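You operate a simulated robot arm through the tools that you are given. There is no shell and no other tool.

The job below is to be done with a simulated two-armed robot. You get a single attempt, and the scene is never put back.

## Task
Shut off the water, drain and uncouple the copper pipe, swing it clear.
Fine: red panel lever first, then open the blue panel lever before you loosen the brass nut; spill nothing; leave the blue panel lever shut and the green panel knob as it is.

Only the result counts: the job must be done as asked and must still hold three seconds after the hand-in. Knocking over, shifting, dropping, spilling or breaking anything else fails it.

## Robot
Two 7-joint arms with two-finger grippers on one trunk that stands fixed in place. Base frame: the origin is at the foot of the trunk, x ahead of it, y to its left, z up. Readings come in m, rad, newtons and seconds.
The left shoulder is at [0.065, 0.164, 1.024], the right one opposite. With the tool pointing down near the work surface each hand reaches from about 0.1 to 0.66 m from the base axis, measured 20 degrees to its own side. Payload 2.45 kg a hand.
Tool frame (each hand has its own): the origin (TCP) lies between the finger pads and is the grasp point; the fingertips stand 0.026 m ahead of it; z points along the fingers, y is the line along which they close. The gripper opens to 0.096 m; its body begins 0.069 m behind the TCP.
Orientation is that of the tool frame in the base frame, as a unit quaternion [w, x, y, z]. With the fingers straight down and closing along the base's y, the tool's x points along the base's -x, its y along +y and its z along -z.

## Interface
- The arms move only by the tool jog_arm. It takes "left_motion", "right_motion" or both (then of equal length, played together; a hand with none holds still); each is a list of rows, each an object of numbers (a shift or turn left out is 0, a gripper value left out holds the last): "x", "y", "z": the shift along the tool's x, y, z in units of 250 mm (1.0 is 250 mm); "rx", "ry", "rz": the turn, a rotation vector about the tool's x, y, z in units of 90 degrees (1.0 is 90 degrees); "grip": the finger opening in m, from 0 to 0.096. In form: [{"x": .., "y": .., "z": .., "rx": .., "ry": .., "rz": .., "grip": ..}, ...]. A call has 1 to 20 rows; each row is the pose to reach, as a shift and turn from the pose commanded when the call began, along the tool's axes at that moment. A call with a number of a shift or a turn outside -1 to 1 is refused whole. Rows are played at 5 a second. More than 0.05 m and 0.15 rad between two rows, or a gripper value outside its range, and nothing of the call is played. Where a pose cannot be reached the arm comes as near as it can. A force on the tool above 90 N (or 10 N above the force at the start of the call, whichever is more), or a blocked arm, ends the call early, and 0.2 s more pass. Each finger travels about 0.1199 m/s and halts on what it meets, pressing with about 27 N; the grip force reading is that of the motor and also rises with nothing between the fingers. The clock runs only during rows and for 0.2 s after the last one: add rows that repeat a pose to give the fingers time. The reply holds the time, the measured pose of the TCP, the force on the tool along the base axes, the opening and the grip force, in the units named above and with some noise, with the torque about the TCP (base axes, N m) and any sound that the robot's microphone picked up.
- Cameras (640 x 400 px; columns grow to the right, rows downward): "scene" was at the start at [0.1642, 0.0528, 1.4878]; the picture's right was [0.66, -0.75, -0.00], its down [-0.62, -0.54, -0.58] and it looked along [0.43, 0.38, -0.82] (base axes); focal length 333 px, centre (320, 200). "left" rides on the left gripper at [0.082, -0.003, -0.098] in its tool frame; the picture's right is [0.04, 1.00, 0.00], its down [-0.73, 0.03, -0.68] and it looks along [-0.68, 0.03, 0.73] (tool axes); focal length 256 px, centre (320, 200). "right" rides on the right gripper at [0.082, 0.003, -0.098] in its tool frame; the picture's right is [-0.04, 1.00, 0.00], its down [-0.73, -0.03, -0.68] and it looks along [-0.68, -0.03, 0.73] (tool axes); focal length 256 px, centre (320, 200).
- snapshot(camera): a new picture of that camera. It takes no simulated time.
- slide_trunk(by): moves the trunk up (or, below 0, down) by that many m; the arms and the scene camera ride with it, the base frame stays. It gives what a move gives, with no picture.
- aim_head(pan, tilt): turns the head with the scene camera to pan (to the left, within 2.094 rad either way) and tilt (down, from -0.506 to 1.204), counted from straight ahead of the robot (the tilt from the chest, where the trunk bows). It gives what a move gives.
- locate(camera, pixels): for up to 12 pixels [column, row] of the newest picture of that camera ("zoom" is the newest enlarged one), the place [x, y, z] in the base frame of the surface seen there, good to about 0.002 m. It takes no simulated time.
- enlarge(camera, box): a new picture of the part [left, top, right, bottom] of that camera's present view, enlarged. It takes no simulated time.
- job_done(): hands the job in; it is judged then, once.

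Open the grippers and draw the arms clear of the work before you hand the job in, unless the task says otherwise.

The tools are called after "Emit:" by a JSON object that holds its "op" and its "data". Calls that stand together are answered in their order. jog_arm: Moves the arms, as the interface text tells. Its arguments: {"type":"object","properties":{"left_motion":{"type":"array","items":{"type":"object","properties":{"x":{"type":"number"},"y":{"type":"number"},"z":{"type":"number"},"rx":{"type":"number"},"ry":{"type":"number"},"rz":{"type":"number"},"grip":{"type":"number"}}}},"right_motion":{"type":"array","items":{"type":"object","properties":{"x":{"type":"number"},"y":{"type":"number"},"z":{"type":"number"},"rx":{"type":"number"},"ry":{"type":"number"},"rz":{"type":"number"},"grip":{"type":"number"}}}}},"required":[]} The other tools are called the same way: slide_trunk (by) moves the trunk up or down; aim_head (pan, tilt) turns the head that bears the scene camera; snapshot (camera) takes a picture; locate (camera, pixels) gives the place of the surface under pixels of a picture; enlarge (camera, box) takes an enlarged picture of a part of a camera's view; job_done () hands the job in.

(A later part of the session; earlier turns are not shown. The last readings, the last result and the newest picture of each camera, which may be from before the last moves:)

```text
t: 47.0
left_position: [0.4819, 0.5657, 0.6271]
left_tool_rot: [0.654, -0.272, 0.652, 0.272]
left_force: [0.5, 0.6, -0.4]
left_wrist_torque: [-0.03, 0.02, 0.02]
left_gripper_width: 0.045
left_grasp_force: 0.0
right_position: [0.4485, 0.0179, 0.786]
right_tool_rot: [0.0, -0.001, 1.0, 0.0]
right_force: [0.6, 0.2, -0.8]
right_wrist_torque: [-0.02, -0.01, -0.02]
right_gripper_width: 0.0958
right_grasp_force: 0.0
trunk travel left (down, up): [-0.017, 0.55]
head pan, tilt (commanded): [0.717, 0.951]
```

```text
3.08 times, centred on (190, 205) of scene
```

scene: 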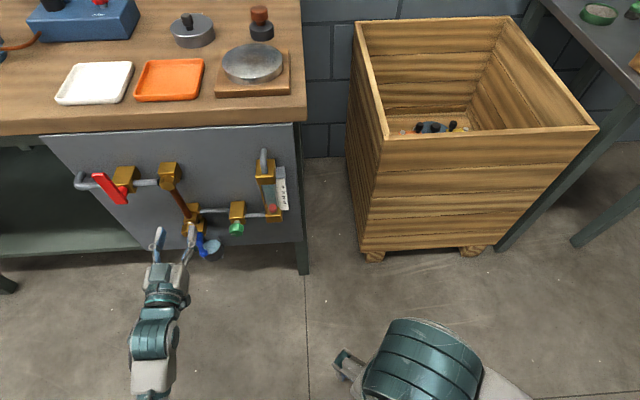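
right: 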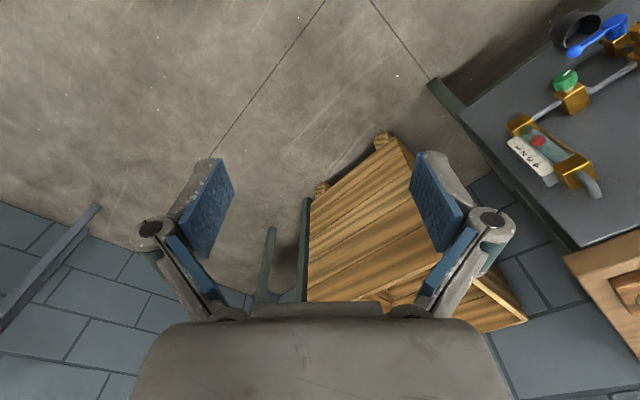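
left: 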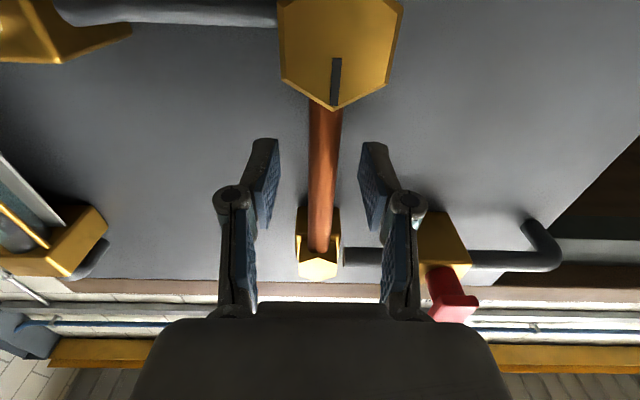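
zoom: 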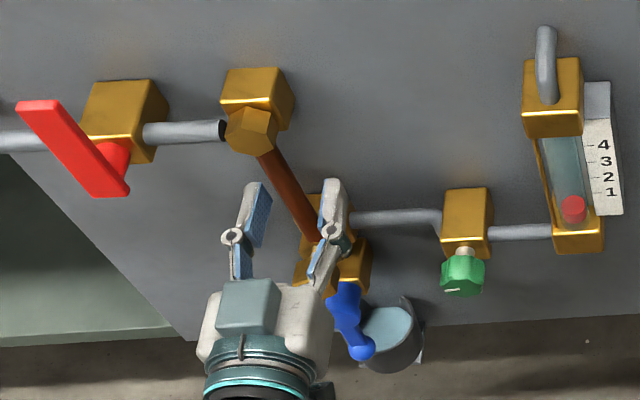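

The fingers straddle the pipe. I narrow to 0.024 and try swinging the lower end left by 15° about the upper pivot.

Emit:
{"op": "jog_arm", "data": {"left_motion": [{"grip": 0.024}, {"grip": 0.024}, {"x": -0.0029, "y": 0.0444, "rz": 0.0833}, {"x": -0.0116, "y": 0.088, "rz": 0.1667}, {"x": -0.0116, "y": 0.088, "rz": 0.1667}]}}

Emit:
{"op": "snapshot", "data": {"camera": "left"}}

Emit:
{"op": "enlarge", "data": {"camera": "scene", "box": [110, 140, 270, 270]}}

```text
t: 48.2
left_position: [0.4659, 0.5809, 0.6286]
left_tool_rot: [0.613, -0.183, 0.682, 0.354]
left_force: [1.4, -2.2, 0.3]
left_wrist_torque: [-0.06, -0.07, -0.05]
left_gripper_width: 0.0258
left_grasp_force: 0.8
right_position: [0.4497, 0.0167, 0.786]
right_tool_rot: [0.001, -0.002, 1.0, 0.001]
right_force: [-0.1, -0.1, 0.4]
right_wrist_torque: [0.0, -0.01, -0.01]
right_gripper_width: 0.096
right_grasp_force: 0.1
trunk travel left (down, up): [-0.017, 0.55]
head pan, tilt (commanded): [0.717, 0.951]
```

```text
taken
```

left: 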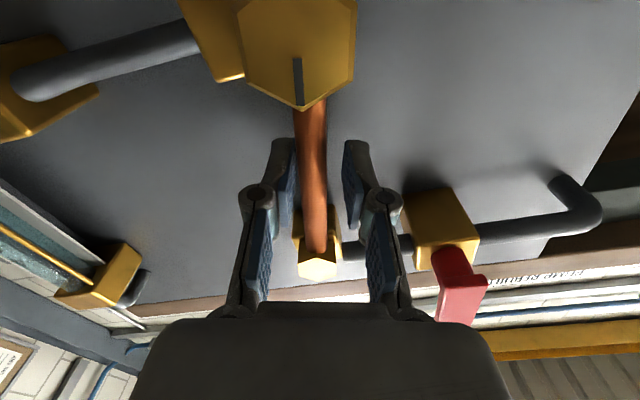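

```text
3.08 times, centred on (190, 205) of scene
```

zoom: 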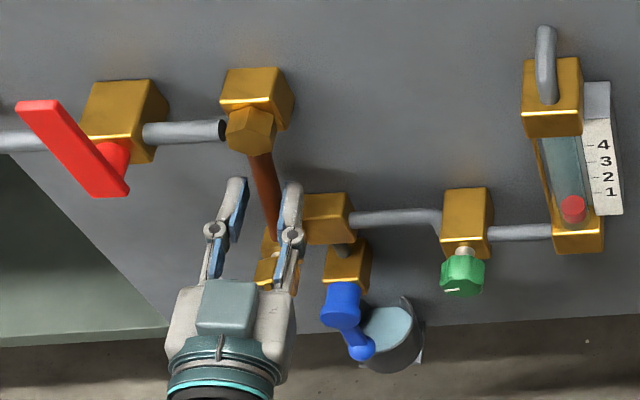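

The pipe swings freely with its nut and collar. I continue to about 42°.

Emit:
{"op": "jog_arm", "data": {"left_motion": [{"x": -0.0029, "y": 0.0444, "rz": 0.0833}, {"x": -0.0116, "y": 0.088, "rz": 0.1667}, {"x": -0.0259, "y": 0.1301, "rz": 0.25}, {"x": -0.0456, "y": 0.17, "rz": 0.3333}, {"x": -0.0456, "y": 0.17, "rz": 0.3333}]}}

Emit:
{"op": "snapshot", "data": {"camera": "left"}}

Emit:
{"op": "enlarge", "data": {"camera": "scene", "box": [90, 140, 250, 270]}}

```text
t: 49.4
left_position: [0.441, 0.6099, 0.6505]
left_tool_rot: [0.5, 0.0, 0.707, 0.501]
left_force: [1.8, -1.0, -3.3]
left_wrist_torque: [-0.06, 0.01, -0.04]
left_gripper_width: 0.0261
left_grasp_force: 1.7
right_position: [0.4491, 0.0174, 0.7864]
right_tool_rot: [0.001, -0.001, 1.0, 0.0]
right_force: [0.6, -0.9, -0.1]
right_wrist_torque: [-0.01, -0.02, 0.02]
right_gripper_width: 0.096
right_grasp_force: 0.1
trunk travel left (down, up): [-0.017, 0.55]
head pan, tilt (commanded): [0.717, 0.951]
```

```text
taken
```

left: 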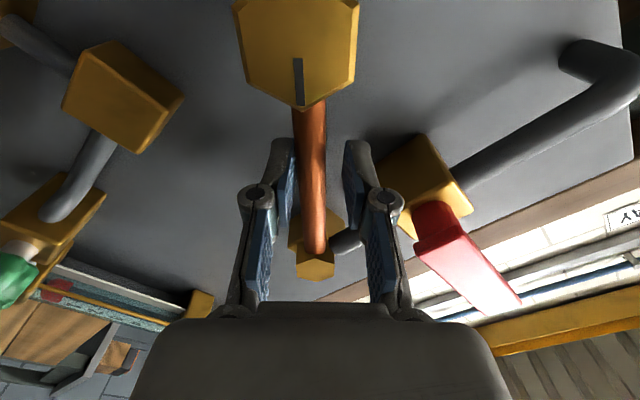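

```text
3.08 times, centred on (170, 205) of scene
```

zoom: 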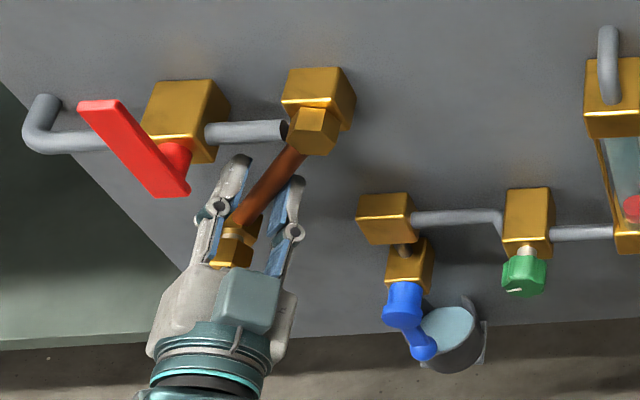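

The pipe is at roughly 42° and clear of the tee. To see whether it stays by itself, I open a bit and ease the hand back 6°.

Emit:
{"op": "jog_arm", "data": {"left_motion": [{"grip": 0.042}, {"x": -0.0019, "y": -0.0355, "rz": -0.0667, "grip": 0.042}, {"x": -0.0019, "y": -0.0355, "rz": -0.0667}, {"x": -0.0019, "y": -0.0355, "rz": -0.0667}]}}

Emit:
{"op": "snapshot", "data": {"camera": "left"}}

Emit:
{"op": "enlarge", "data": {"camera": "scene", "box": [90, 140, 250, 270]}}

```text
t: 50.4
left_position: [0.4453, 0.604, 0.6445]
left_tool_rot: [0.526, -0.038, 0.706, 0.473]
left_force: [0.4, 0.6, -0.6]
left_wrist_torque: [0.0, 0.0, -0.01]
left_gripper_width: 0.0423
left_grasp_force: 0.1
right_position: [0.449, 0.0166, 0.7866]
right_tool_rot: [0.001, -0.001, 1.0, 0.001]
right_force: [0.0, 0.8, -0.2]
right_wrist_torque: [0.01, 0.03, -0.02]
right_gripper_width: 0.0962
right_grasp_force: 0.1
trunk travel left (down, up): [-0.017, 0.55]
head pan, tilt (commanded): [0.717, 0.951]
```

```text
taken
```

left: 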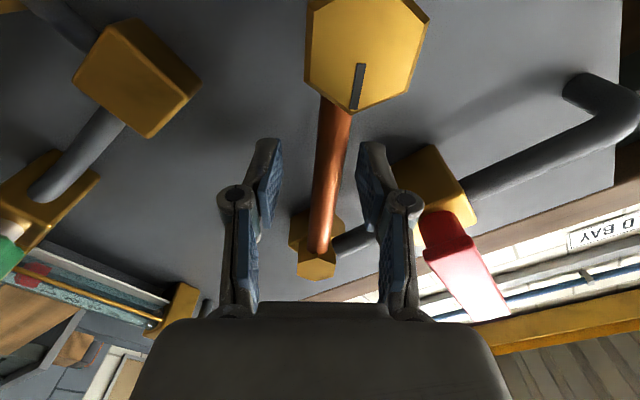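

```text
3.08 times, centred on (170, 205) of scene
```

zoom: 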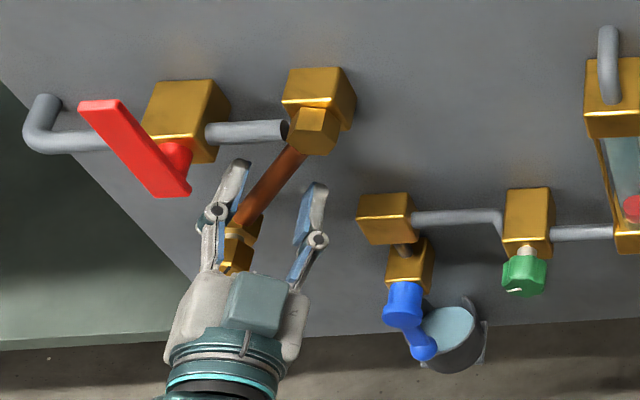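

The pipe stays put by itself at about 41° with the hand not touching it. I want more swing margin; first I check positions of the tee block and pipe for a closed-finger push from below.

Emit:
{"op": "locate", "data": {"camera": "zoom", "pixels": [[383, 200], [365, 230], [395, 230], [383, 242], [305, 150], [265, 195], [245, 225], [235, 255], [405, 250], [180, 150], [185, 185], [165, 130]]}}

Emit:
{"op": "enlarge", "data": {"camera": "scene", "box": [190, 180, 250, 260]}}

```text
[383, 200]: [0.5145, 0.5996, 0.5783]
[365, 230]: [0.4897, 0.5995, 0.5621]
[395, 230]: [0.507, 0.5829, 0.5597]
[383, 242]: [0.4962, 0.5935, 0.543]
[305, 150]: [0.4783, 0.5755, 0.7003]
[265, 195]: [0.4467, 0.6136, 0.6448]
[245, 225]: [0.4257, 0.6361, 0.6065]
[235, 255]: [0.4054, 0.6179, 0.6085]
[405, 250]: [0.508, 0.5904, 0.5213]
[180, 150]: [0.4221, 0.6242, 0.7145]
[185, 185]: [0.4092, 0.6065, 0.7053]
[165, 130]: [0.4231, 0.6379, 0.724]
```

```text
5.00 times, centred on (220, 220) of scene
```

zoom: 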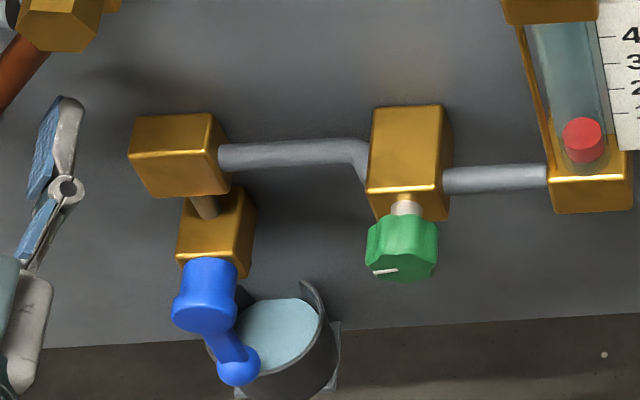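

The pipe is at 40.5°; the tee block sits low (top z≈0.58, s<0.03), so the area below-right of the pipe is free. I back out, shift below-right, close the fingers and go back in.

Emit:
{"op": "jog_arm", "data": {"left_motion": [{"z": -0.08}, {"z": -0.16}, {"z": -0.18, "y": -0.08, "x": -0.02, "grip": 0.02}, {"z": -0.18, "y": -0.16, "x": -0.03, "grip": 0.0}, {"z": -0.18, "y": -0.16, "x": -0.03, "grip": 0.0}, {"z": -0.09, "y": -0.16, "x": -0.03, "grip": 0.0}, {"z": 0.0, "y": -0.16, "x": -0.03, "grip": 0.0}, {"z": 0.0, "y": -0.16, "x": -0.03, "grip": 0.0}]}}

Emit:
{"op": "snapshot", "data": {"camera": "left"}}

Emit:
{"op": "enlarge", "data": {"camera": "scene", "box": [90, 140, 250, 270]}}

```text
t: 52.2
left_position: [0.4709, 0.5769, 0.6228]
left_tool_rot: [0.526, -0.038, 0.705, 0.473]
left_force: [-0.2, 0.5, -0.6]
left_wrist_torque: [-0.02, -0.03, 0.02]
left_gripper_width: 0.0002
left_grasp_force: 27.2
right_position: [0.4481, 0.018, 0.7872]
right_tool_rot: [0.001, -0.002, 1.0, 0.001]
right_force: [0.6, -0.3, -0.8]
right_wrist_torque: [-0.01, 0.0, 0.0]
right_gripper_width: 0.0959
right_grasp_force: 0.1
trunk travel left (down, up): [-0.017, 0.55]
head pan, tilt (commanded): [0.717, 0.951]
```

```text
taken
```

left: 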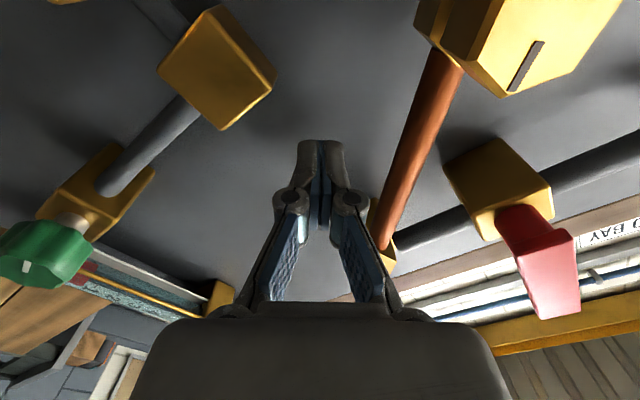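

```text
3.08 times, centred on (170, 205) of scene
```

zoom: 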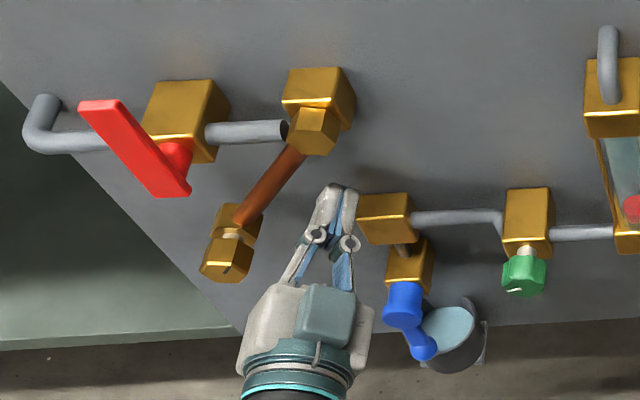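

The closed fingers sit below-right of the pipe. I push it along the arc toward about 50° first.

Emit:
{"op": "jog_arm", "data": {"left_motion": [{"x": 0.015, "y": 0.05}, {"x": 0.026, "y": 0.1}, {"x": 0.03, "y": 0.13, "rz": 0.06}, {"x": 0.034, "y": 0.162, "rz": 0.122}, {"x": 0.034, "y": 0.162, "rz": 0.122}]}}

Emit:
{"op": "snapshot", "data": {"camera": "left"}}

Emit:
{"op": "enlarge", "data": {"camera": "scene", "box": [90, 140, 250, 270]}}

```text
t: 53.4
left_position: [0.4457, 0.6029, 0.6415]
left_tool_rot: [0.478, 0.031, 0.707, 0.52]
left_force: [10.0, -7.4, -15.0]
left_wrist_torque: [-0.17, 0.18, -0.19]
left_gripper_width: 0.0
left_grasp_force: 27.0
right_position: [0.4516, 0.0161, 0.7839]
right_tool_rot: [-0.001, 0.001, 1.0, 0.0]
right_force: [-0.9, -0.1, -0.4]
right_wrist_torque: [-0.02, 0.02, 0.03]
right_gripper_width: 0.0957
right_grasp_force: 0.0
trunk travel left (down, up): [-0.017, 0.55]
head pan, tilt (commanded): [0.717, 0.951]
```

```text
taken
```

left: 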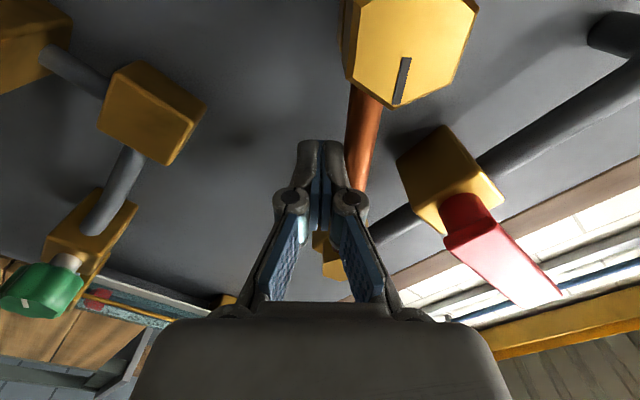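

```text
3.08 times, centred on (170, 205) of scene
```

zoom: 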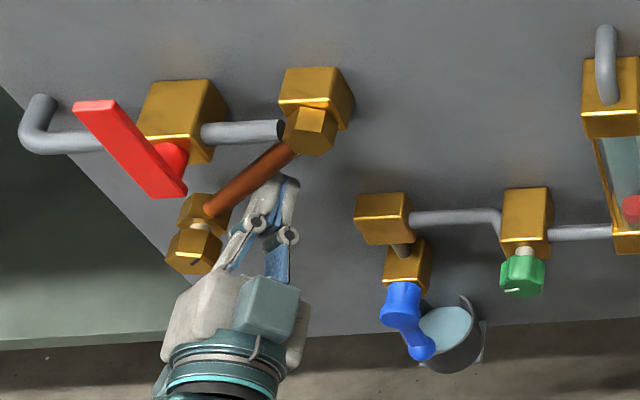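

Force is ~19 N now. I measure the pipe's angle to see whether it is at a stop.

Emit:
{"op": "locate", "data": {"camera": "zoom", "pixels": [[280, 158], [250, 178], [225, 198], [212, 210], [195, 240], [190, 262], [185, 190], [170, 150]]}}

Emit:
{"op": "enlarge", "data": {"camera": "scene", "box": [100, 150, 180, 230]}}

```text
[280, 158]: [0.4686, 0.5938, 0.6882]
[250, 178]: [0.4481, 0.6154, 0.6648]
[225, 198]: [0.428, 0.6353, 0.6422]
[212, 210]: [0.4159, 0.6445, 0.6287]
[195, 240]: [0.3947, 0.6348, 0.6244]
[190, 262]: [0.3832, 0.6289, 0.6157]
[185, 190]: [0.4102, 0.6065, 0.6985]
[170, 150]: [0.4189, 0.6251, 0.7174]
```

```text
5.00 times, centred on (140, 190) of scene
```

zoom: 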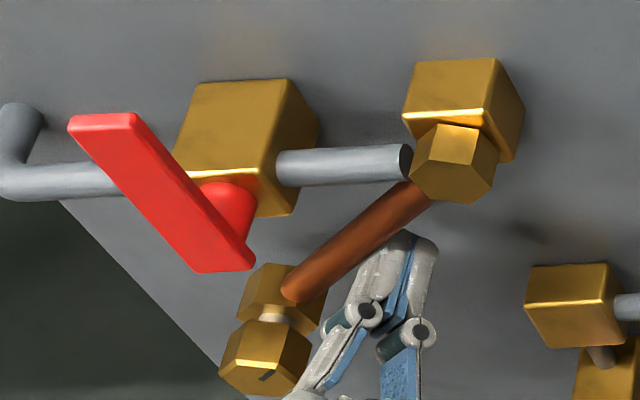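

The pipe is at about 51°. I push 3 mm more to see if it is at its stop.

Emit:
{"op": "jog_arm", "data": {"left_motion": [{"y": 0.006}, {"y": 0.012}, {"y": 0.012}]}}

Emit:
{"op": "enlarge", "data": {"camera": "scene", "box": [100, 150, 180, 230]}}

Emit:
{"op": "locate", "data": {"camera": "zoom", "pixels": [[400, 205], [360, 240], [320, 275], [300, 290]]}}

```text
t: 54.2
left_position: [0.4448, 0.6038, 0.641]
left_tool_rot: [0.478, 0.032, 0.708, 0.519]
left_force: [16.4, -21.0, -25.2]
left_wrist_torque: [-0.23, 0.34, -0.39]
left_gripper_width: 0.0
left_grasp_force: 26.9
right_position: [0.4499, 0.0167, 0.7843]
right_tool_rot: [0.0, -0.001, 1.0, 0.0]
right_force: [-0.4, -0.8, -0.8]
right_wrist_torque: [-0.01, 0.0, 0.03]
right_gripper_width: 0.0961
right_grasp_force: 0.0
trunk travel left (down, up): [-0.017, 0.55]
head pan, tilt (commanded): [0.717, 0.951]
```

```text
5.00 times, centred on (140, 190) of scene
```

zoom: 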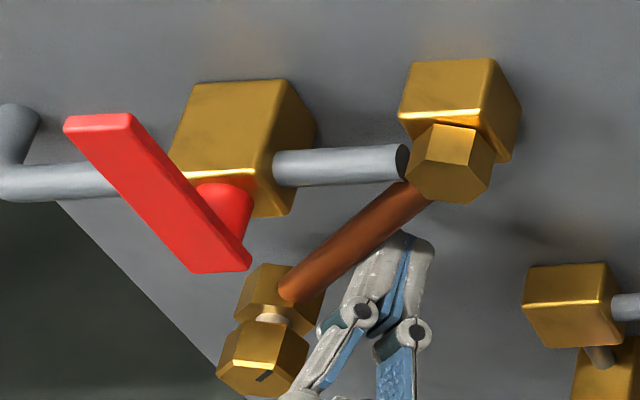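

```text
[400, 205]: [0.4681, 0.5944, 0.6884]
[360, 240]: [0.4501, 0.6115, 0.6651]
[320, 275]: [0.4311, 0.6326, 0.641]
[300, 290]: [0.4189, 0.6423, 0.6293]
```

Force rose to 37 N with no movement, so the pipe is fully swung to its stop (~51°). I back away from it and withdraw.

Emit:
{"op": "jog_arm", "data": {"left_motion": [{"y": -0.04}, {"y": -0.1}, {"y": -0.1, "z": -0.1}, {"y": -0.1, "z": -0.2}, {"y": -0.1, "z": -0.28}, {"y": -0.1, "z": -0.28}]}}

Emit:
{"op": "enlarge", "data": {"camera": "scene", "box": [60, 130, 300, 280]}}

Emit:
{"op": "locate", "data": {"camera": "zoom", "pixels": [[285, 165], [265, 180], [248, 195], [358, 335]]}}

```text
t: 55.6
left_position: [0.404, 0.5456, 0.6266]
left_tool_rot: [0.478, 0.029, 0.705, 0.523]
left_force: [0.2, -0.6, -0.6]
left_wrist_torque: [0.01, -0.03, 0.01]
left_gripper_width: 0.0
left_grasp_force: 26.5
right_position: [0.4487, 0.0171, 0.7852]
right_tool_rot: [0.0, -0.001, 1.0, 0.0]
right_force: [0.1, 0.1, 0.4]
right_wrist_torque: [0.0, 0.02, -0.01]
right_gripper_width: 0.096
right_grasp_force: 0.0
trunk travel left (down, up): [-0.017, 0.55]
head pan, tilt (commanded): [0.717, 0.951]
```

```text
2.67 times, centred on (180, 205) of scene
```

zoom: 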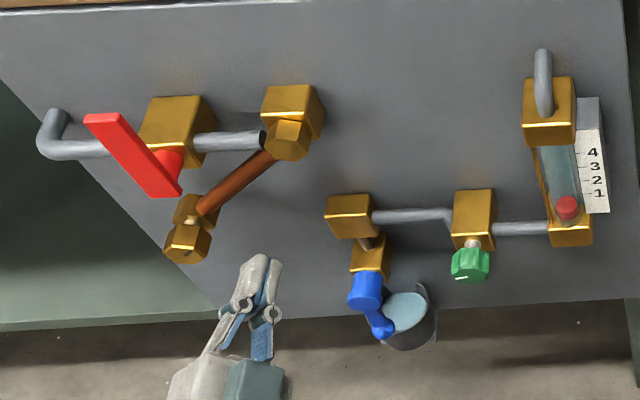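

```text
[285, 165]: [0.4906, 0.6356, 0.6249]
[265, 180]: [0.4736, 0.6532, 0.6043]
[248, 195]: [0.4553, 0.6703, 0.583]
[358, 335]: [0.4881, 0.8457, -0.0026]
```

The pipe stays in place at its stop. Now I move the left hand down to the blue lever, rolling toward upright and opening the fingers.

Emit:
{"op": "jog_arm", "data": {"left_motion": [{"x": 0.025, "y": -0.05, "z": -0.03, "rz": 0.08}, {"x": 0.055, "y": -0.105, "z": -0.06, "rz": 0.16}, {"x": 0.085, "y": -0.16, "z": -0.09, "rz": 0.24}, {"x": 0.115, "y": -0.215, "z": -0.128, "rz": 0.32}, {"x": 0.145, "y": -0.275, "z": -0.128, "rz": 0.4}, {"x": 0.175, "y": -0.335, "z": -0.128, "rz": 0.48}, {"x": 0.205, "y": -0.395, "z": -0.128, "rz": 0.56}, {"x": 0.235, "y": -0.455, "z": -0.128, "rz": 0.64, "grip": 0.055}, {"x": 0.265, "y": -0.515, "z": -0.128, "rz": 0.72}, {"x": 0.295, "y": -0.575, "z": -0.128, "rz": 0.81}, {"x": 0.321, "y": -0.629, "z": -0.128, "rz": 0.9}, {"x": 0.321, "y": -0.629, "z": -0.128, "rz": 0.9}]}}

Emit:
{"op": "jog_arm", "data": {"left_motion": [{"rz": 0.08}, {"rz": 0.16}, {"rz": 0.24}, {"rz": 0.32}, {"rz": 0.4}, {"rz": 0.48}, {"rz": 0.544}, {"rz": 0.544}]}}

Emit:
{"op": "snapshot", "data": {"camera": "left"}}

Emit:
{"op": "snapshot", "data": {"camera": "scene"}}

```text
t: 58.2
left_position: [0.4154, 0.4955, 0.4548]
left_tool_rot: [0.027, 0.478, 0.519, 0.708]
left_force: [0.5, 0.2, -0.2]
left_wrist_torque: [0.03, -0.07, -0.01]
left_gripper_width: 0.055
left_grasp_force: 0.0
right_position: [0.4525, 0.0196, 0.7866]
right_tool_rot: [0.0, 0.0, 1.0, -0.001]
right_force: [0.1, 0.5, -0.1]
right_wrist_torque: [-0.01, 0.04, -0.02]
right_gripper_width: 0.0961
right_grasp_force: 0.0
trunk travel left (down, up): [-0.017, 0.55]
head pan, tilt (commanded): [0.717, 0.951]
```

```text
t: 60.0
left_position: [0.4147, 0.4984, 0.452]
left_tool_rot: [-0.27, 0.651, 0.272, 0.655]
left_force: [0.1, 0.1, 0.1]
left_wrist_torque: [0.03, -0.01, -0.01]
left_gripper_width: 0.055
left_grasp_force: 0.1
right_position: [0.4537, 0.0205, 0.7832]
right_tool_rot: [-0.002, -0.001, 1.0, -0.003]
right_force: [-0.1, 0.3, -0.2]
right_wrist_torque: [0.0, -0.01, 0.01]
right_gripper_width: 0.096
right_grasp_force: 0.0
trunk travel left (down, up): [-0.017, 0.55]
head pan, tilt (commanded): [0.717, 0.951]
```

```text
taken
```

left: 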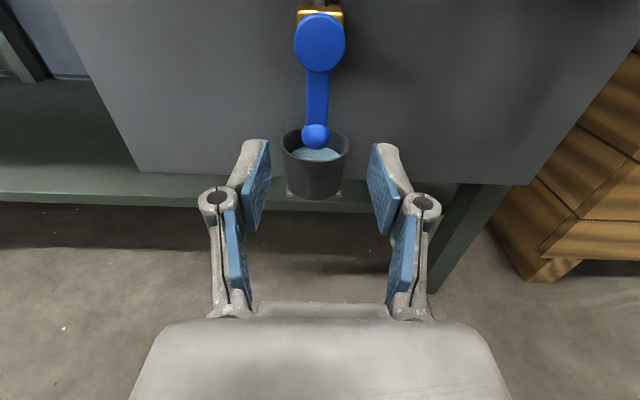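

```text
taken
```

scene: 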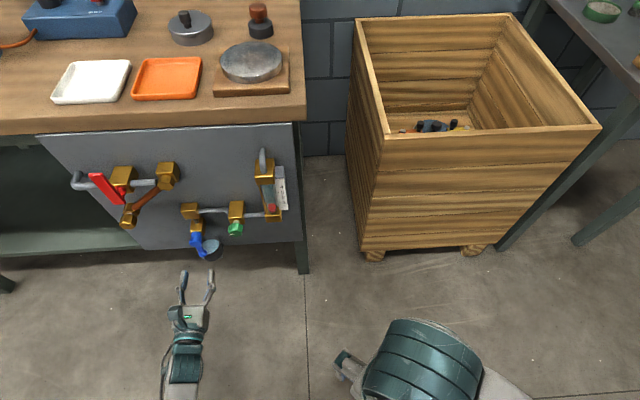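

The hand is in front of the blue lever again. I check the lever's position: pivot (320,42), ball (315,137).

Emit:
{"op": "locate", "data": {"camera": "left", "pixels": [[320, 42], [295, 42], [345, 42], [315, 137], [303, 137], [328, 137], [307, 100], [329, 100], [315, 155]]}}

```text
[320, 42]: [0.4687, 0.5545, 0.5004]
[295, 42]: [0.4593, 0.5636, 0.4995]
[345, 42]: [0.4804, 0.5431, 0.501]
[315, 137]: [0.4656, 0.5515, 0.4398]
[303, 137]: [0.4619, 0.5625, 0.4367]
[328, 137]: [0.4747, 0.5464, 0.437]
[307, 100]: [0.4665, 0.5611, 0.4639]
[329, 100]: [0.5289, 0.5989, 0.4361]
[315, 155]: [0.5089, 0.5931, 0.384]
```

Lever is still vertical (U≈−0.060). I advance to straddle it, then narrow the fingers.

Emit:
{"op": "jog_arm", "data": {"left_motion": [{"x": 0.01, "y": -0.003, "z": 0.08, "grip": 0.05}, {"x": 0.01, "y": -0.003, "z": 0.16}, {"x": 0.01, "y": -0.003, "z": 0.23}, {"x": 0.01, "y": -0.003, "z": 0.289}, {"x": 0.01, "y": -0.003, "z": 0.289}]}}

Emit:
{"op": "snapshot", "data": {"camera": "left"}}

```text
t: 61.2
left_position: [0.4582, 0.5462, 0.4561]
left_tool_rot: [-0.27, 0.652, 0.271, 0.654]
left_force: [0.3, 0.7, -0.3]
left_wrist_torque: [-0.01, -0.04, 0.01]
left_gripper_width: 0.05
left_grasp_force: 0.1
right_position: [0.448, 0.0171, 0.7853]
right_tool_rot: [0.0, -0.001, 1.0, 0.001]
right_force: [-0.2, 0.3, -0.1]
right_wrist_torque: [0.03, 0.03, 0.0]
right_gripper_width: 0.096
right_grasp_force: 0.1
trunk travel left (down, up): [-0.017, 0.55]
head pan, tilt (commanded): [0.717, 0.951]
```

```text
taken
```

left: 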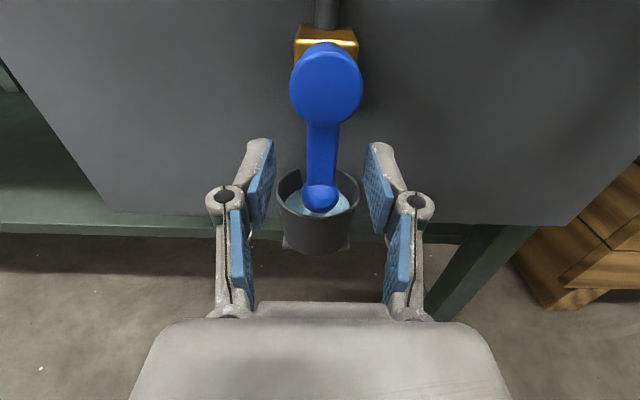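

Lever is between the fingers. I go 7 mm deeper, narrow to 0.03, and turn the lever back counter-clockwise 45°.

Emit:
{"op": "jog_arm", "data": {"left_motion": [{"z": 0.028, "y": 0.006, "grip": 0.03}, {"z": 0.028, "y": 0.006, "grip": 0.03}, {"z": 0.028, "x": 0.0015, "y": 0.0295, "rz": -0.0833}, {"z": 0.028, "x": 0.0061, "y": 0.0526, "rz": -0.1667}, {"z": 0.028, "x": 0.0137, "y": 0.0749, "rz": -0.25}, {"z": 0.028, "x": 0.0241, "y": 0.096, "rz": -0.3333}, {"z": 0.028, "x": 0.0372, "y": 0.1156, "rz": -0.4167}, {"z": 0.028, "x": 0.0527, "y": 0.1333, "rz": -0.5}, {"z": 0.028, "x": 0.0527, "y": 0.1333, "rz": -0.5}]}}

Emit:
{"op": "snapshot", "data": {"camera": "left"}}

Emit:
{"op": "enlarge", "data": {"camera": "scene", "box": [140, 170, 300, 290]}}

```text
t: 63.2
left_position: [0.4895, 0.5271, 0.4704]
left_tool_rot: [0.002, 0.498, 0.501, 0.708]
left_force: [-0.9, 1.1, 1.4]
left_wrist_torque: [0.0, 0.01, 0.04]
left_gripper_width: 0.0304
left_grasp_force: 0.2
right_position: [0.4485, 0.0175, 0.7847]
right_tool_rot: [0.001, -0.001, 1.0, 0.001]
right_force: [0.2, 0.0, 0.1]
right_wrist_torque: [0.02, 0.0, -0.03]
right_gripper_width: 0.0961
right_grasp_force: 0.0
trunk travel left (down, up): [-0.017, 0.55]
head pan, tilt (commanded): [0.717, 0.951]
```

```text
taken
```

left: 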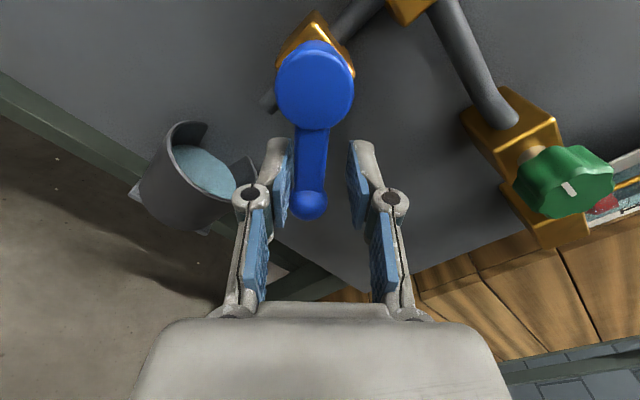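

```text
3.33 times, centred on (220, 230) of scene
```

zoom: 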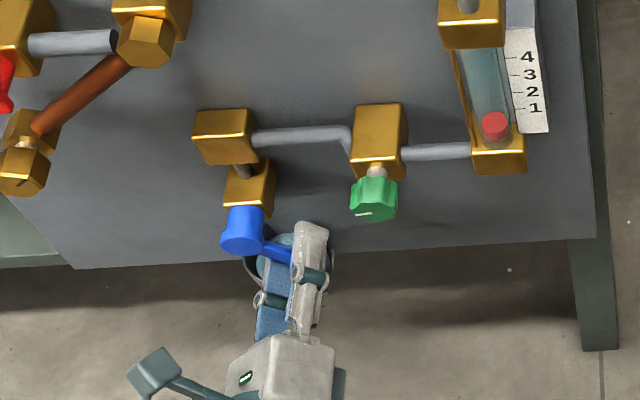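

Halfway back with no resistance. I continue 45° more.

Emit:
{"op": "jog_arm", "data": {"left_motion": [{"x": 0.0015, "y": 0.0235, "rz": -0.0833}, {"x": 0.0061, "y": 0.0466, "rz": -0.1667}, {"x": 0.0137, "y": 0.0689, "rz": -0.25}, {"x": 0.0241, "y": 0.09, "rz": -0.3333}, {"x": 0.0372, "y": 0.1096, "rz": -0.4167}, {"x": 0.0527, "y": 0.1273, "rz": -0.5}, {"x": 0.0527, "y": 0.1273, "rz": -0.5}]}}

Emit:
{"op": "snapshot", "data": {"camera": "left"}}

Emit:
{"op": "enlarge", "data": {"camera": "scene", "box": [140, 170, 300, 290]}}

```text
t: 64.8
left_position: [0.4986, 0.5179, 0.5033]
left_tool_rot: [0.273, 0.268, 0.653, 0.653]
left_force: [-0.8, 0.2, -1.5]
left_wrist_torque: [-0.01, 0.04, 0.0]
left_gripper_width: 0.0308
left_grasp_force: 0.5
right_position: [0.4497, 0.0171, 0.7857]
right_tool_rot: [0.001, 0.0, 1.0, 0.0]
right_force: [-0.2, -1.0, -0.2]
right_wrist_torque: [0.03, 0.0, -0.01]
right_gripper_width: 0.0959
right_grasp_force: 0.0
trunk travel left (down, up): [-0.017, 0.55]
head pan, tilt (commanded): [0.717, 0.951]
```

```text
taken
```

left: 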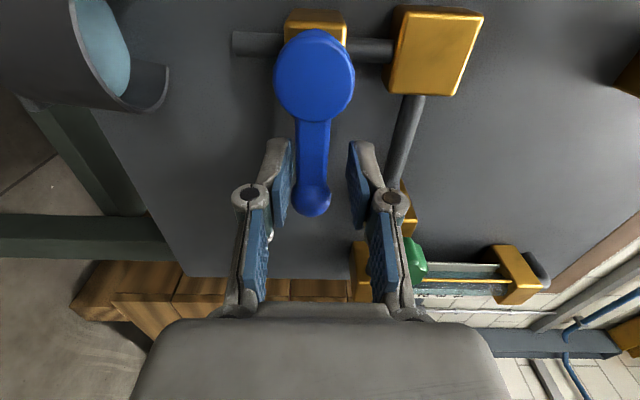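

```text
3.33 times, centred on (220, 230) of scene
```

zoom: 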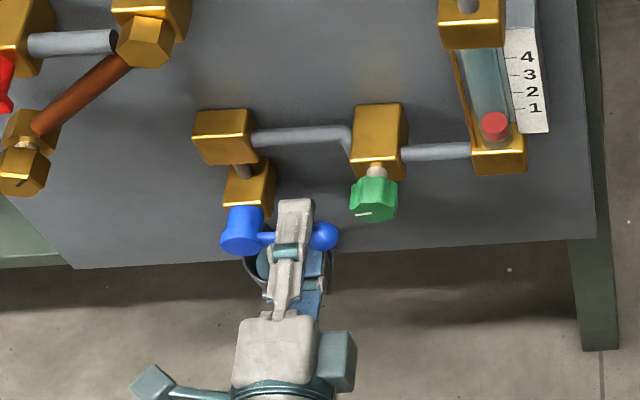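

The lever is almost horizontal; I push the last few degrees up to its shut stop, watching force.

Emit:
{"op": "jog_arm", "data": {"left_motion": [{"x": 0.0004, "y": 0.0126, "rz": -0.0444}, {"x": 0.0018, "y": 0.025, "rz": -0.0889}, {"x": 0.0018, "y": 0.025, "rz": -0.0889}]}}

Emit:
{"op": "snapshot", "data": {"camera": "left"}}

Emit:
{"op": "locate", "data": {"camera": "left", "pixels": [[318, 75], [313, 195], [308, 140], [326, 140], [298, 195], [325, 195]]}}

```text
t: 65.6
left_position: [0.4973, 0.5191, 0.5073]
left_tool_rot: [0.314, 0.223, 0.672, 0.632]
left_force: [-0.5, 4.5, -14.5]
left_wrist_torque: [0.16, 0.29, -0.03]
left_gripper_width: 0.0383
left_grasp_force: 6.2
right_position: [0.4498, 0.0179, 0.7845]
right_tool_rot: [0.0, 0.0, 1.0, 0.0]
right_force: [0.6, -0.1, 0.2]
right_wrist_torque: [0.01, 0.05, -0.01]
right_gripper_width: 0.096
right_grasp_force: 0.1
trunk travel left (down, up): [-0.017, 0.55]
head pan, tilt (commanded): [0.717, 0.951]
```

```text
taken
```

left: 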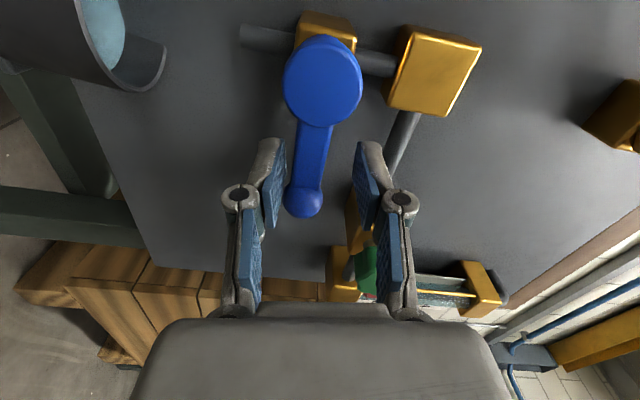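

```text
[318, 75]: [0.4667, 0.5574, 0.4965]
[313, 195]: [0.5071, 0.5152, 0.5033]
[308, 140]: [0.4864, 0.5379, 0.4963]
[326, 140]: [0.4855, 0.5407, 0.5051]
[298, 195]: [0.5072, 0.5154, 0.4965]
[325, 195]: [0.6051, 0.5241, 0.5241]
```

The lever is at its shut stop (force 14.5 N). I open the fingers and withdraw straight back.

Emit:
{"op": "jog_arm", "data": {"left_motion": [{"grip": 0.055}, {"grip": 0.055}, {"y": -0.012, "z": -0.08}, {"y": -0.012, "z": -0.16}, {"y": -0.012, "z": -0.24}, {"y": -0.012, "z": -0.32}, {"y": -0.012, "z": -0.32}]}}

Emit:
{"op": "snapshot", "data": {"camera": "left"}}

Emit:
{"op": "enlarge", "data": {"camera": "scene", "box": [60, 130, 300, 280]}}

```text
t: 67.4
left_position: [0.4621, 0.4663, 0.5341]
left_tool_rot: [0.339, 0.198, 0.655, 0.646]
left_force: [-0.4, 0.3, -0.1]
left_wrist_torque: [-0.03, 0.03, -0.03]
left_gripper_width: 0.055
left_grasp_force: 0.0
left hand out of reach, approached as far as the arm can: row 6
right_position: [0.4471, 0.0195, 0.7888]
right_tool_rot: [0.004, -0.002, 1.0, -0.001]
right_force: [-0.2, -0.4, 0.3]
right_wrist_torque: [-0.04, -0.04, -0.02]
right_gripper_width: 0.0962
right_grasp_force: 0.0
trunk travel left (down, up): [-0.017, 0.55]
head pan, tilt (commanded): [0.717, 0.951]
stopped in row 7 (left hand): the arm was blocked; the commanded pose is now the measured one
```

```text
taken
```

left: 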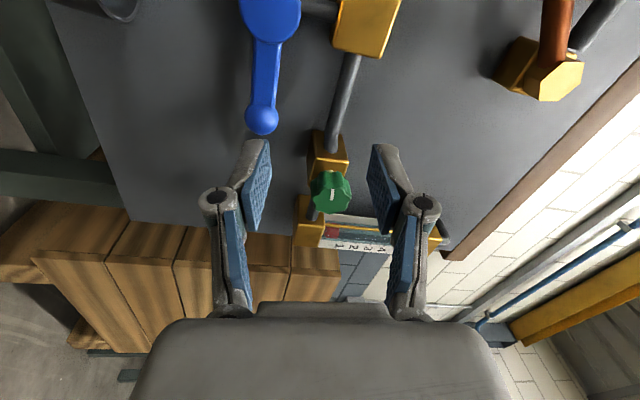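

```text
2.67 times, centred on (180, 205) of scene
```

zoom: 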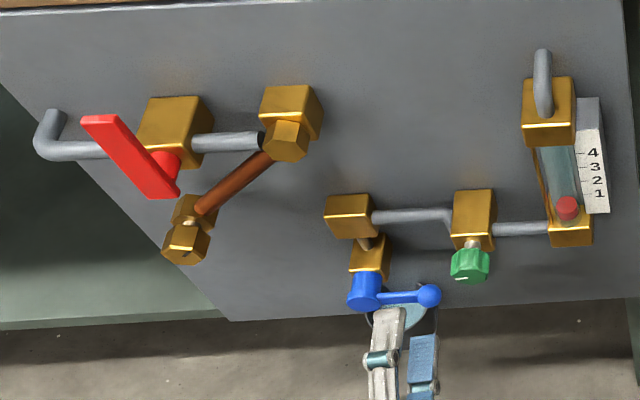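

The withdrawal was blocked by the arm's own posture; the hand is free of everything (tips ~0.115 m off the panel). I look at the left arm's posture with the head camera before moving on.

Emit:
{"op": "aim_head", "data": {"pan": 1.0, "tilt": 1.2}}

Emit:
{"op": "snapshot", "data": {"camera": "scene"}}

```text
t: 68.2
left_position: [0.4643, 0.4648, 0.529]
left_tool_rot: [0.338, 0.202, 0.656, 0.644]
left_force: [0.8, -1.0, 0.2]
left_wrist_torque: [-0.03, 0.01, -0.02]
left_gripper_width: 0.0547
left_grasp_force: 0.0
right_position: [0.4503, 0.0209, 0.7861]
right_tool_rot: [0.0, -0.002, 1.0, -0.002]
right_force: [0.4, 0.4, 1.2]
right_wrist_torque: [0.0, 0.01, -0.01]
right_gripper_width: 0.096
right_grasp_force: 0.0
trunk travel left (down, up): [-0.017, 0.55]
head pan, tilt (commanded): [1.0, 1.201]
```

```text
taken
```

scene: 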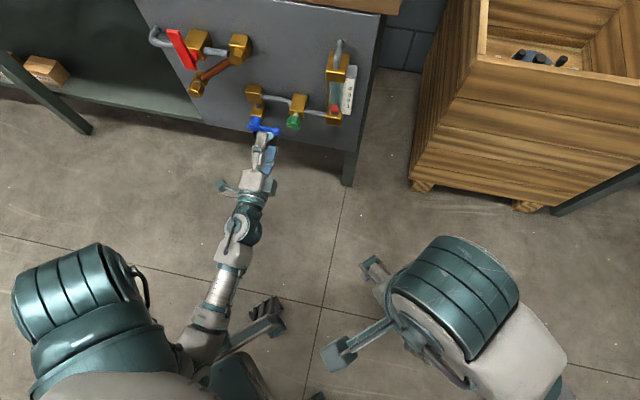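

The left elbow is tucked near the trunk, which blocks a straight retreat. I raise the hand straight up in front of the panel (nothing protrudes that far) to free the posture.

Emit:
{"op": "jog_arm", "data": {"left_motion": [{"x": -0.024, "y": 0.131, "z": 0.008, "grip": 0.08}, {"x": -0.049, "y": 0.262, "z": 0.015}, {"x": -0.073, "y": 0.393, "z": 0.023}, {"x": -0.097, "y": 0.523, "z": 0.031}, {"x": -0.122, "y": 0.654, "z": 0.038}, {"x": -0.146, "y": 0.785, "z": 0.046}, {"x": -0.146, "y": 0.785, "z": 0.046}]}}

Emit:
{"op": "snapshot", "data": {"camera": "scene"}}

```text
t: 69.8
left_position: [0.4797, 0.4719, 0.7147]
left_tool_rot: [0.336, 0.204, 0.657, 0.644]
left_force: [-0.1, 0.0, -0.1]
left_wrist_torque: [0.0, -0.02, 0.0]
left_gripper_width: 0.0799
left_grasp_force: 0.0
left hand out of reach, approached as far as the arm can: row 5, 6, 7
right_position: [0.4448, 0.0171, 0.7888]
right_tool_rot: [0.005, 0.0, 1.0, 0.0]
right_force: [0.5, -0.6, -0.5]
right_wrist_torque: [0.0, 0.04, 0.0]
right_gripper_width: 0.0961
right_grasp_force: 0.0
trunk travel left (down, up): [-0.017, 0.55]
head pan, tilt (commanded): [1.0, 1.201]
```

```text
taken
```

scene: 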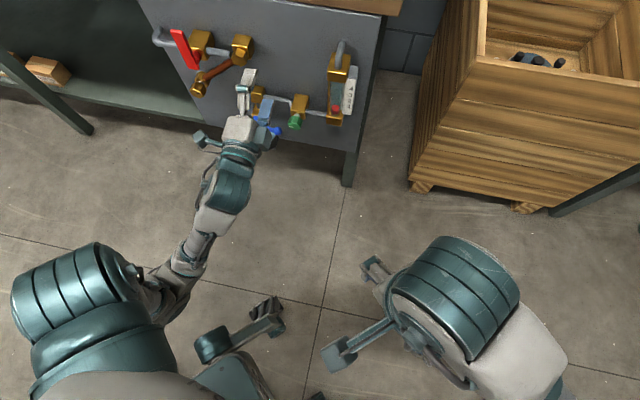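

The hand is at (0.480, 0.472, 0.715) with open fingers. I now pitch the tool downward while drawing it up and back toward its starting pose.

Emit:
{"op": "jog_arm", "data": {"left_motion": [{"y": 0.04, "rx": 0.07}, {"y": 0.08, "rx": 0.14}, {"y": 0.12, "z": -0.03, "rx": 0.21}, {"y": 0.16, "z": -0.07, "rx": 0.28}, {"y": 0.2, "z": -0.12, "rx": 0.35}, {"y": 0.23, "z": -0.17, "x": 0.02, "rx": 0.42}, {"y": 0.26, "z": -0.22, "x": 0.04, "rx": 0.49}, {"y": 0.28, "z": -0.27, "x": 0.06, "rx": 0.56}, {"y": 0.3, "z": -0.33, "x": 0.08, "rx": 0.63}, {"y": 0.3, "z": -0.39, "x": 0.1, "rx": 0.7}, {"y": 0.3, "z": -0.45, "x": 0.12, "rx": 0.77}, {"y": 0.3, "z": -0.5, "x": 0.14, "rx": 0.84}, {"y": 0.3, "z": -0.55, "x": 0.14, "rx": 0.91}, {"y": 0.3, "z": -0.6, "x": 0.14, "rx": 0.97}, {"y": 0.3, "z": -0.6, "x": 0.14, "rx": 0.97}]}}

Emit:
{"op": "snapshot", "data": {"camera": "scene"}}

```text
t: 73.0
left_position: [0.4919, 0.4833, 0.7744]
left_tool_rot: [0.265, 0.29, 0.812, 0.432]
left_force: [0.1, 0.9, -0.1]
left_wrist_torque: [0.03, 0.02, -0.06]
left_gripper_width: 0.0796
left_grasp_force: 0.2
left hand out of reach, approached as far as the arm can: row 1, 2, 3, 4, 5, 6, 7, 8, 9, 10, 11, 12, 13, 14, 15
right_position: [0.4455, 0.0177, 0.788]
right_tool_rot: [0.005, -0.001, 1.0, 0.001]
right_force: [-0.3, -0.7, 0.0]
right_wrist_torque: [0.01, 0.01, 0.01]
right_gripper_width: 0.0957
right_grasp_force: 0.0
trunk travel left (down, up): [-0.017, 0.55]
head pan, tilt (commanded): [1.0, 1.201]
```

```text
taken
```

scene: 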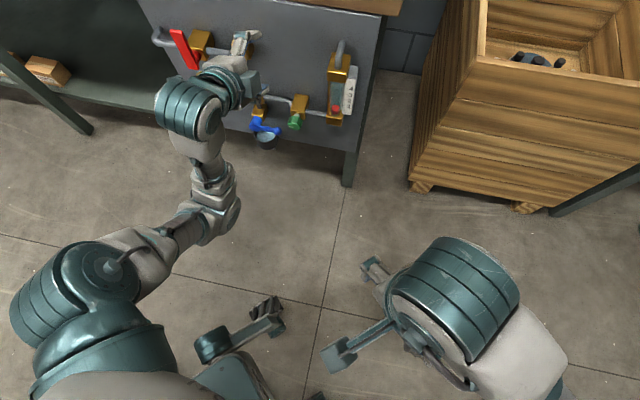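

The wrist limit stops the pitch-down in this roll (TCP now ~0.108 m from the panel, still free). I roll the hand back toward its original orientation while easing back, which is how it started.

Emit:
{"op": "jog_arm", "data": {"left_motion": [{"z": -0.02, "rz": -0.08}, {"z": -0.04, "rz": -0.16}, {"z": -0.06, "rz": -0.24}, {"z": -0.08, "rz": -0.32}, {"z": -0.1, "rz": -0.4}, {"z": -0.12, "rz": -0.48}, {"z": -0.14, "rz": -0.56}, {"z": -0.16, "rz": -0.64}, {"z": -0.18, "rz": -0.72}, {"z": -0.2, "rz": -0.8}, {"z": -0.22, "rz": -0.88}, {"z": -0.23, "rz": -0.94}, {"z": -0.23, "rz": -0.94}]}}

Emit:
{"op": "snapshot", "data": {"camera": "scene"}}

```text
t: 75.8
left_position: [0.4824, 0.4832, 0.813]
left_tool_rot: [0.486, -0.333, 0.796, 0.142]
left_force: [-0.1, -1.4, 0.2]
left_wrist_torque: [0.01, -0.04, -0.01]
left_gripper_width: 0.0801
left_grasp_force: 0.1
left hand out of reach, approached as far as the arm can: row 2, 3, 4, 5, 6, 7, 8, 9, 10, 11, 12, 13
right_position: [0.4449, 0.0167, 0.7895]
right_tool_rot: [0.002, -0.001, 1.0, 0.001]
right_force: [0.4, 0.6, -0.2]
right_wrist_torque: [0.0, 0.0, 0.0]
right_gripper_width: 0.096
right_grasp_force: 0.0
trunk travel left (down, up): [-0.017, 0.55]
head pan, tilt (commanded): [1.0, 1.201]
```

```text
taken
```

scene: 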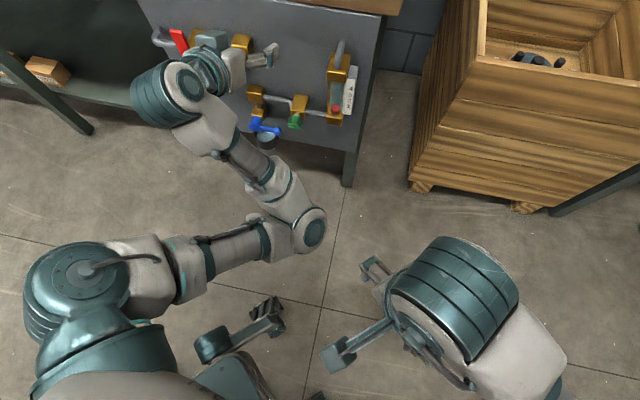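

Roll is back to its original sense. Now I pitch the tool down and pull back/up away from the panel.

Emit:
{"op": "jog_arm", "data": {"left_motion": [{"x": 0.0185, "y": 0.004, "z": -0.058, "ry": 0.068}, {"x": 0.037, "y": 0.009, "z": -0.117, "ry": 0.136}, {"x": 0.056, "y": 0.013, "z": -0.175, "ry": 0.204}, {"x": 0.074, "y": 0.017, "z": -0.233, "ry": 0.272}, {"x": 0.093, "y": 0.022, "z": -0.292, "ry": 0.34}, {"x": 0.111, "y": 0.026, "z": -0.35, "ry": 0.408}, {"x": 0.13, "y": 0.03, "z": -0.408, "ry": 0.476}, {"x": 0.148, "y": 0.034, "z": -0.466, "ry": 0.544}, {"x": 0.167, "y": 0.039, "z": -0.525, "ry": 0.612}, {"x": 0.185, "y": 0.043, "z": -0.583, "ry": 0.68}, {"x": 0.185, "y": 0.043, "z": -0.583, "ry": 0.68}]}}

Emit:
{"op": "snapshot", "data": {"camera": "scene"}}

```text
t: 78.2
left_position: [0.3626, 0.3916, 0.8389]
left_tool_rot: [0.012, -0.358, 0.933, -0.047]
left_force: [0.8, 0.0, 0.3]
left_wrist_torque: [0.05, 0.01, 0.01]
left_gripper_width: 0.0797
left_grasp_force: 0.1
right_position: [0.4448, 0.0168, 0.7876]
right_tool_rot: [0.003, -0.001, 1.0, 0.002]
right_force: [-0.9, 0.0, 0.6]
right_wrist_torque: [-0.02, -0.03, -0.04]
right_gripper_width: 0.0957
right_grasp_force: 0.0
trunk travel left (down, up): [-0.017, 0.55]
head pan, tilt (commanded): [1.0, 1.201]
```

```text
taken
```

scene: 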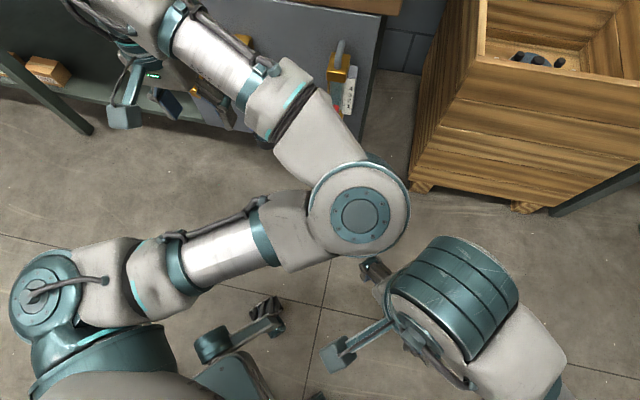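

The left hand is now tool-down at (0.363, 0.392, 0.839), well clear. I check the panel with the left camera.

Emit:
{"op": "snapshot", "data": {"camera": "left"}}

Emit:
{"op": "enlarge", "data": {"camera": "left", "box": [180, 100, 460, 300]}}

Emit:
{"op": "locate", "data": {"camera": "scene", "pixels": [[360, 215], [320, 250], [370, 265], [260, 240], [270, 110]]}}

```text
taken
```

left: 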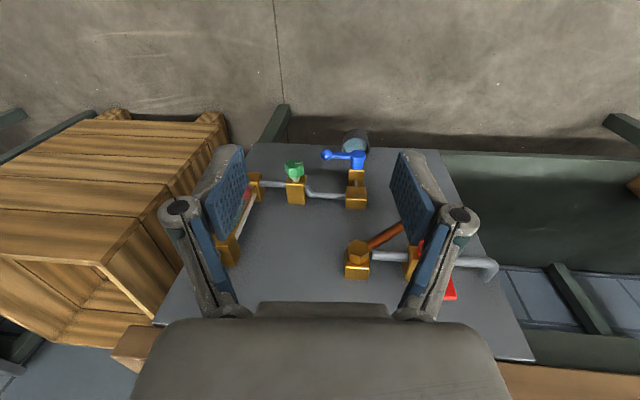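

```text
2.00 times, centred on (320, 200) of left
```

zoom: 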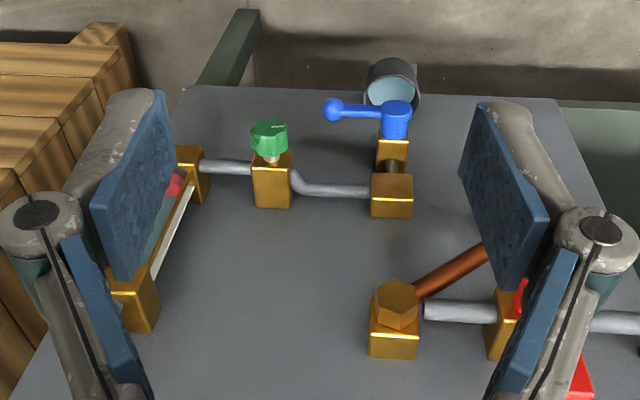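

```text
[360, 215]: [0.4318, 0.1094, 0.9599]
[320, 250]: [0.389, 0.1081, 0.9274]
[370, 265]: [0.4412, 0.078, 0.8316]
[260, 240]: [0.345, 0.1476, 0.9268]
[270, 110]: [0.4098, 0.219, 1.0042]
```

Blue lever horizontal (shut), green unchanged, cup not overflowing; the red lever is hidden by a finger. I shift the left hand a little left to view it, and move the right hand 5 cm away from the left elbow.

Emit:
{"op": "jog_arm", "data": {"left_motion": [{"y": 0.07}, {"y": 0.14}, {"y": 0.21}, {"y": 0.28}, {"y": 0.28}], "right_motion": [{"y": -0.05}, {"y": -0.1}, {"y": -0.15}, {"y": -0.2}, {"y": -0.2}]}}

Emit:
{"op": "snapshot", "data": {"camera": "left"}}

Emit:
{"op": "enlarge", "data": {"camera": "left", "box": [200, 100, 420, 310]}}

```text
t: 79.4
left_position: [0.3173, 0.4443, 0.8317]
left_tool_rot: [0.014, -0.358, 0.932, -0.047]
left_force: [-0.4, 0.7, 0.2]
left_wrist_torque: [0.02, 0.01, 0.03]
left_gripper_width: 0.0801
left_grasp_force: 0.0
right_position: [0.4447, -0.0336, 0.7895]
right_tool_rot: [0.004, -0.001, 1.0, 0.001]
right_force: [-1.4, 0.5, -0.2]
right_wrist_torque: [-0.01, 0.02, -0.01]
right_gripper_width: 0.0962
right_grasp_force: 0.0
trunk travel left (down, up): [-0.017, 0.55]
head pan, tilt (commanded): [1.0, 1.201]
```

```text
taken
```

left: 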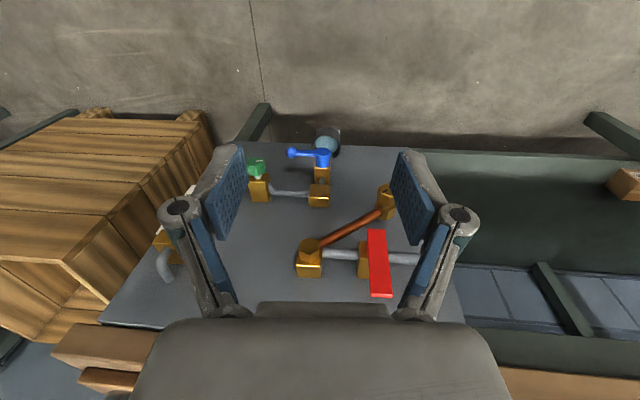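

```text
1.90 times, centred on (310, 205) of left
```

zoom: 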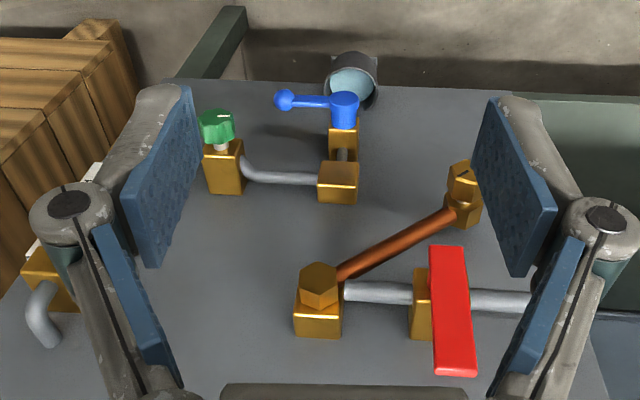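

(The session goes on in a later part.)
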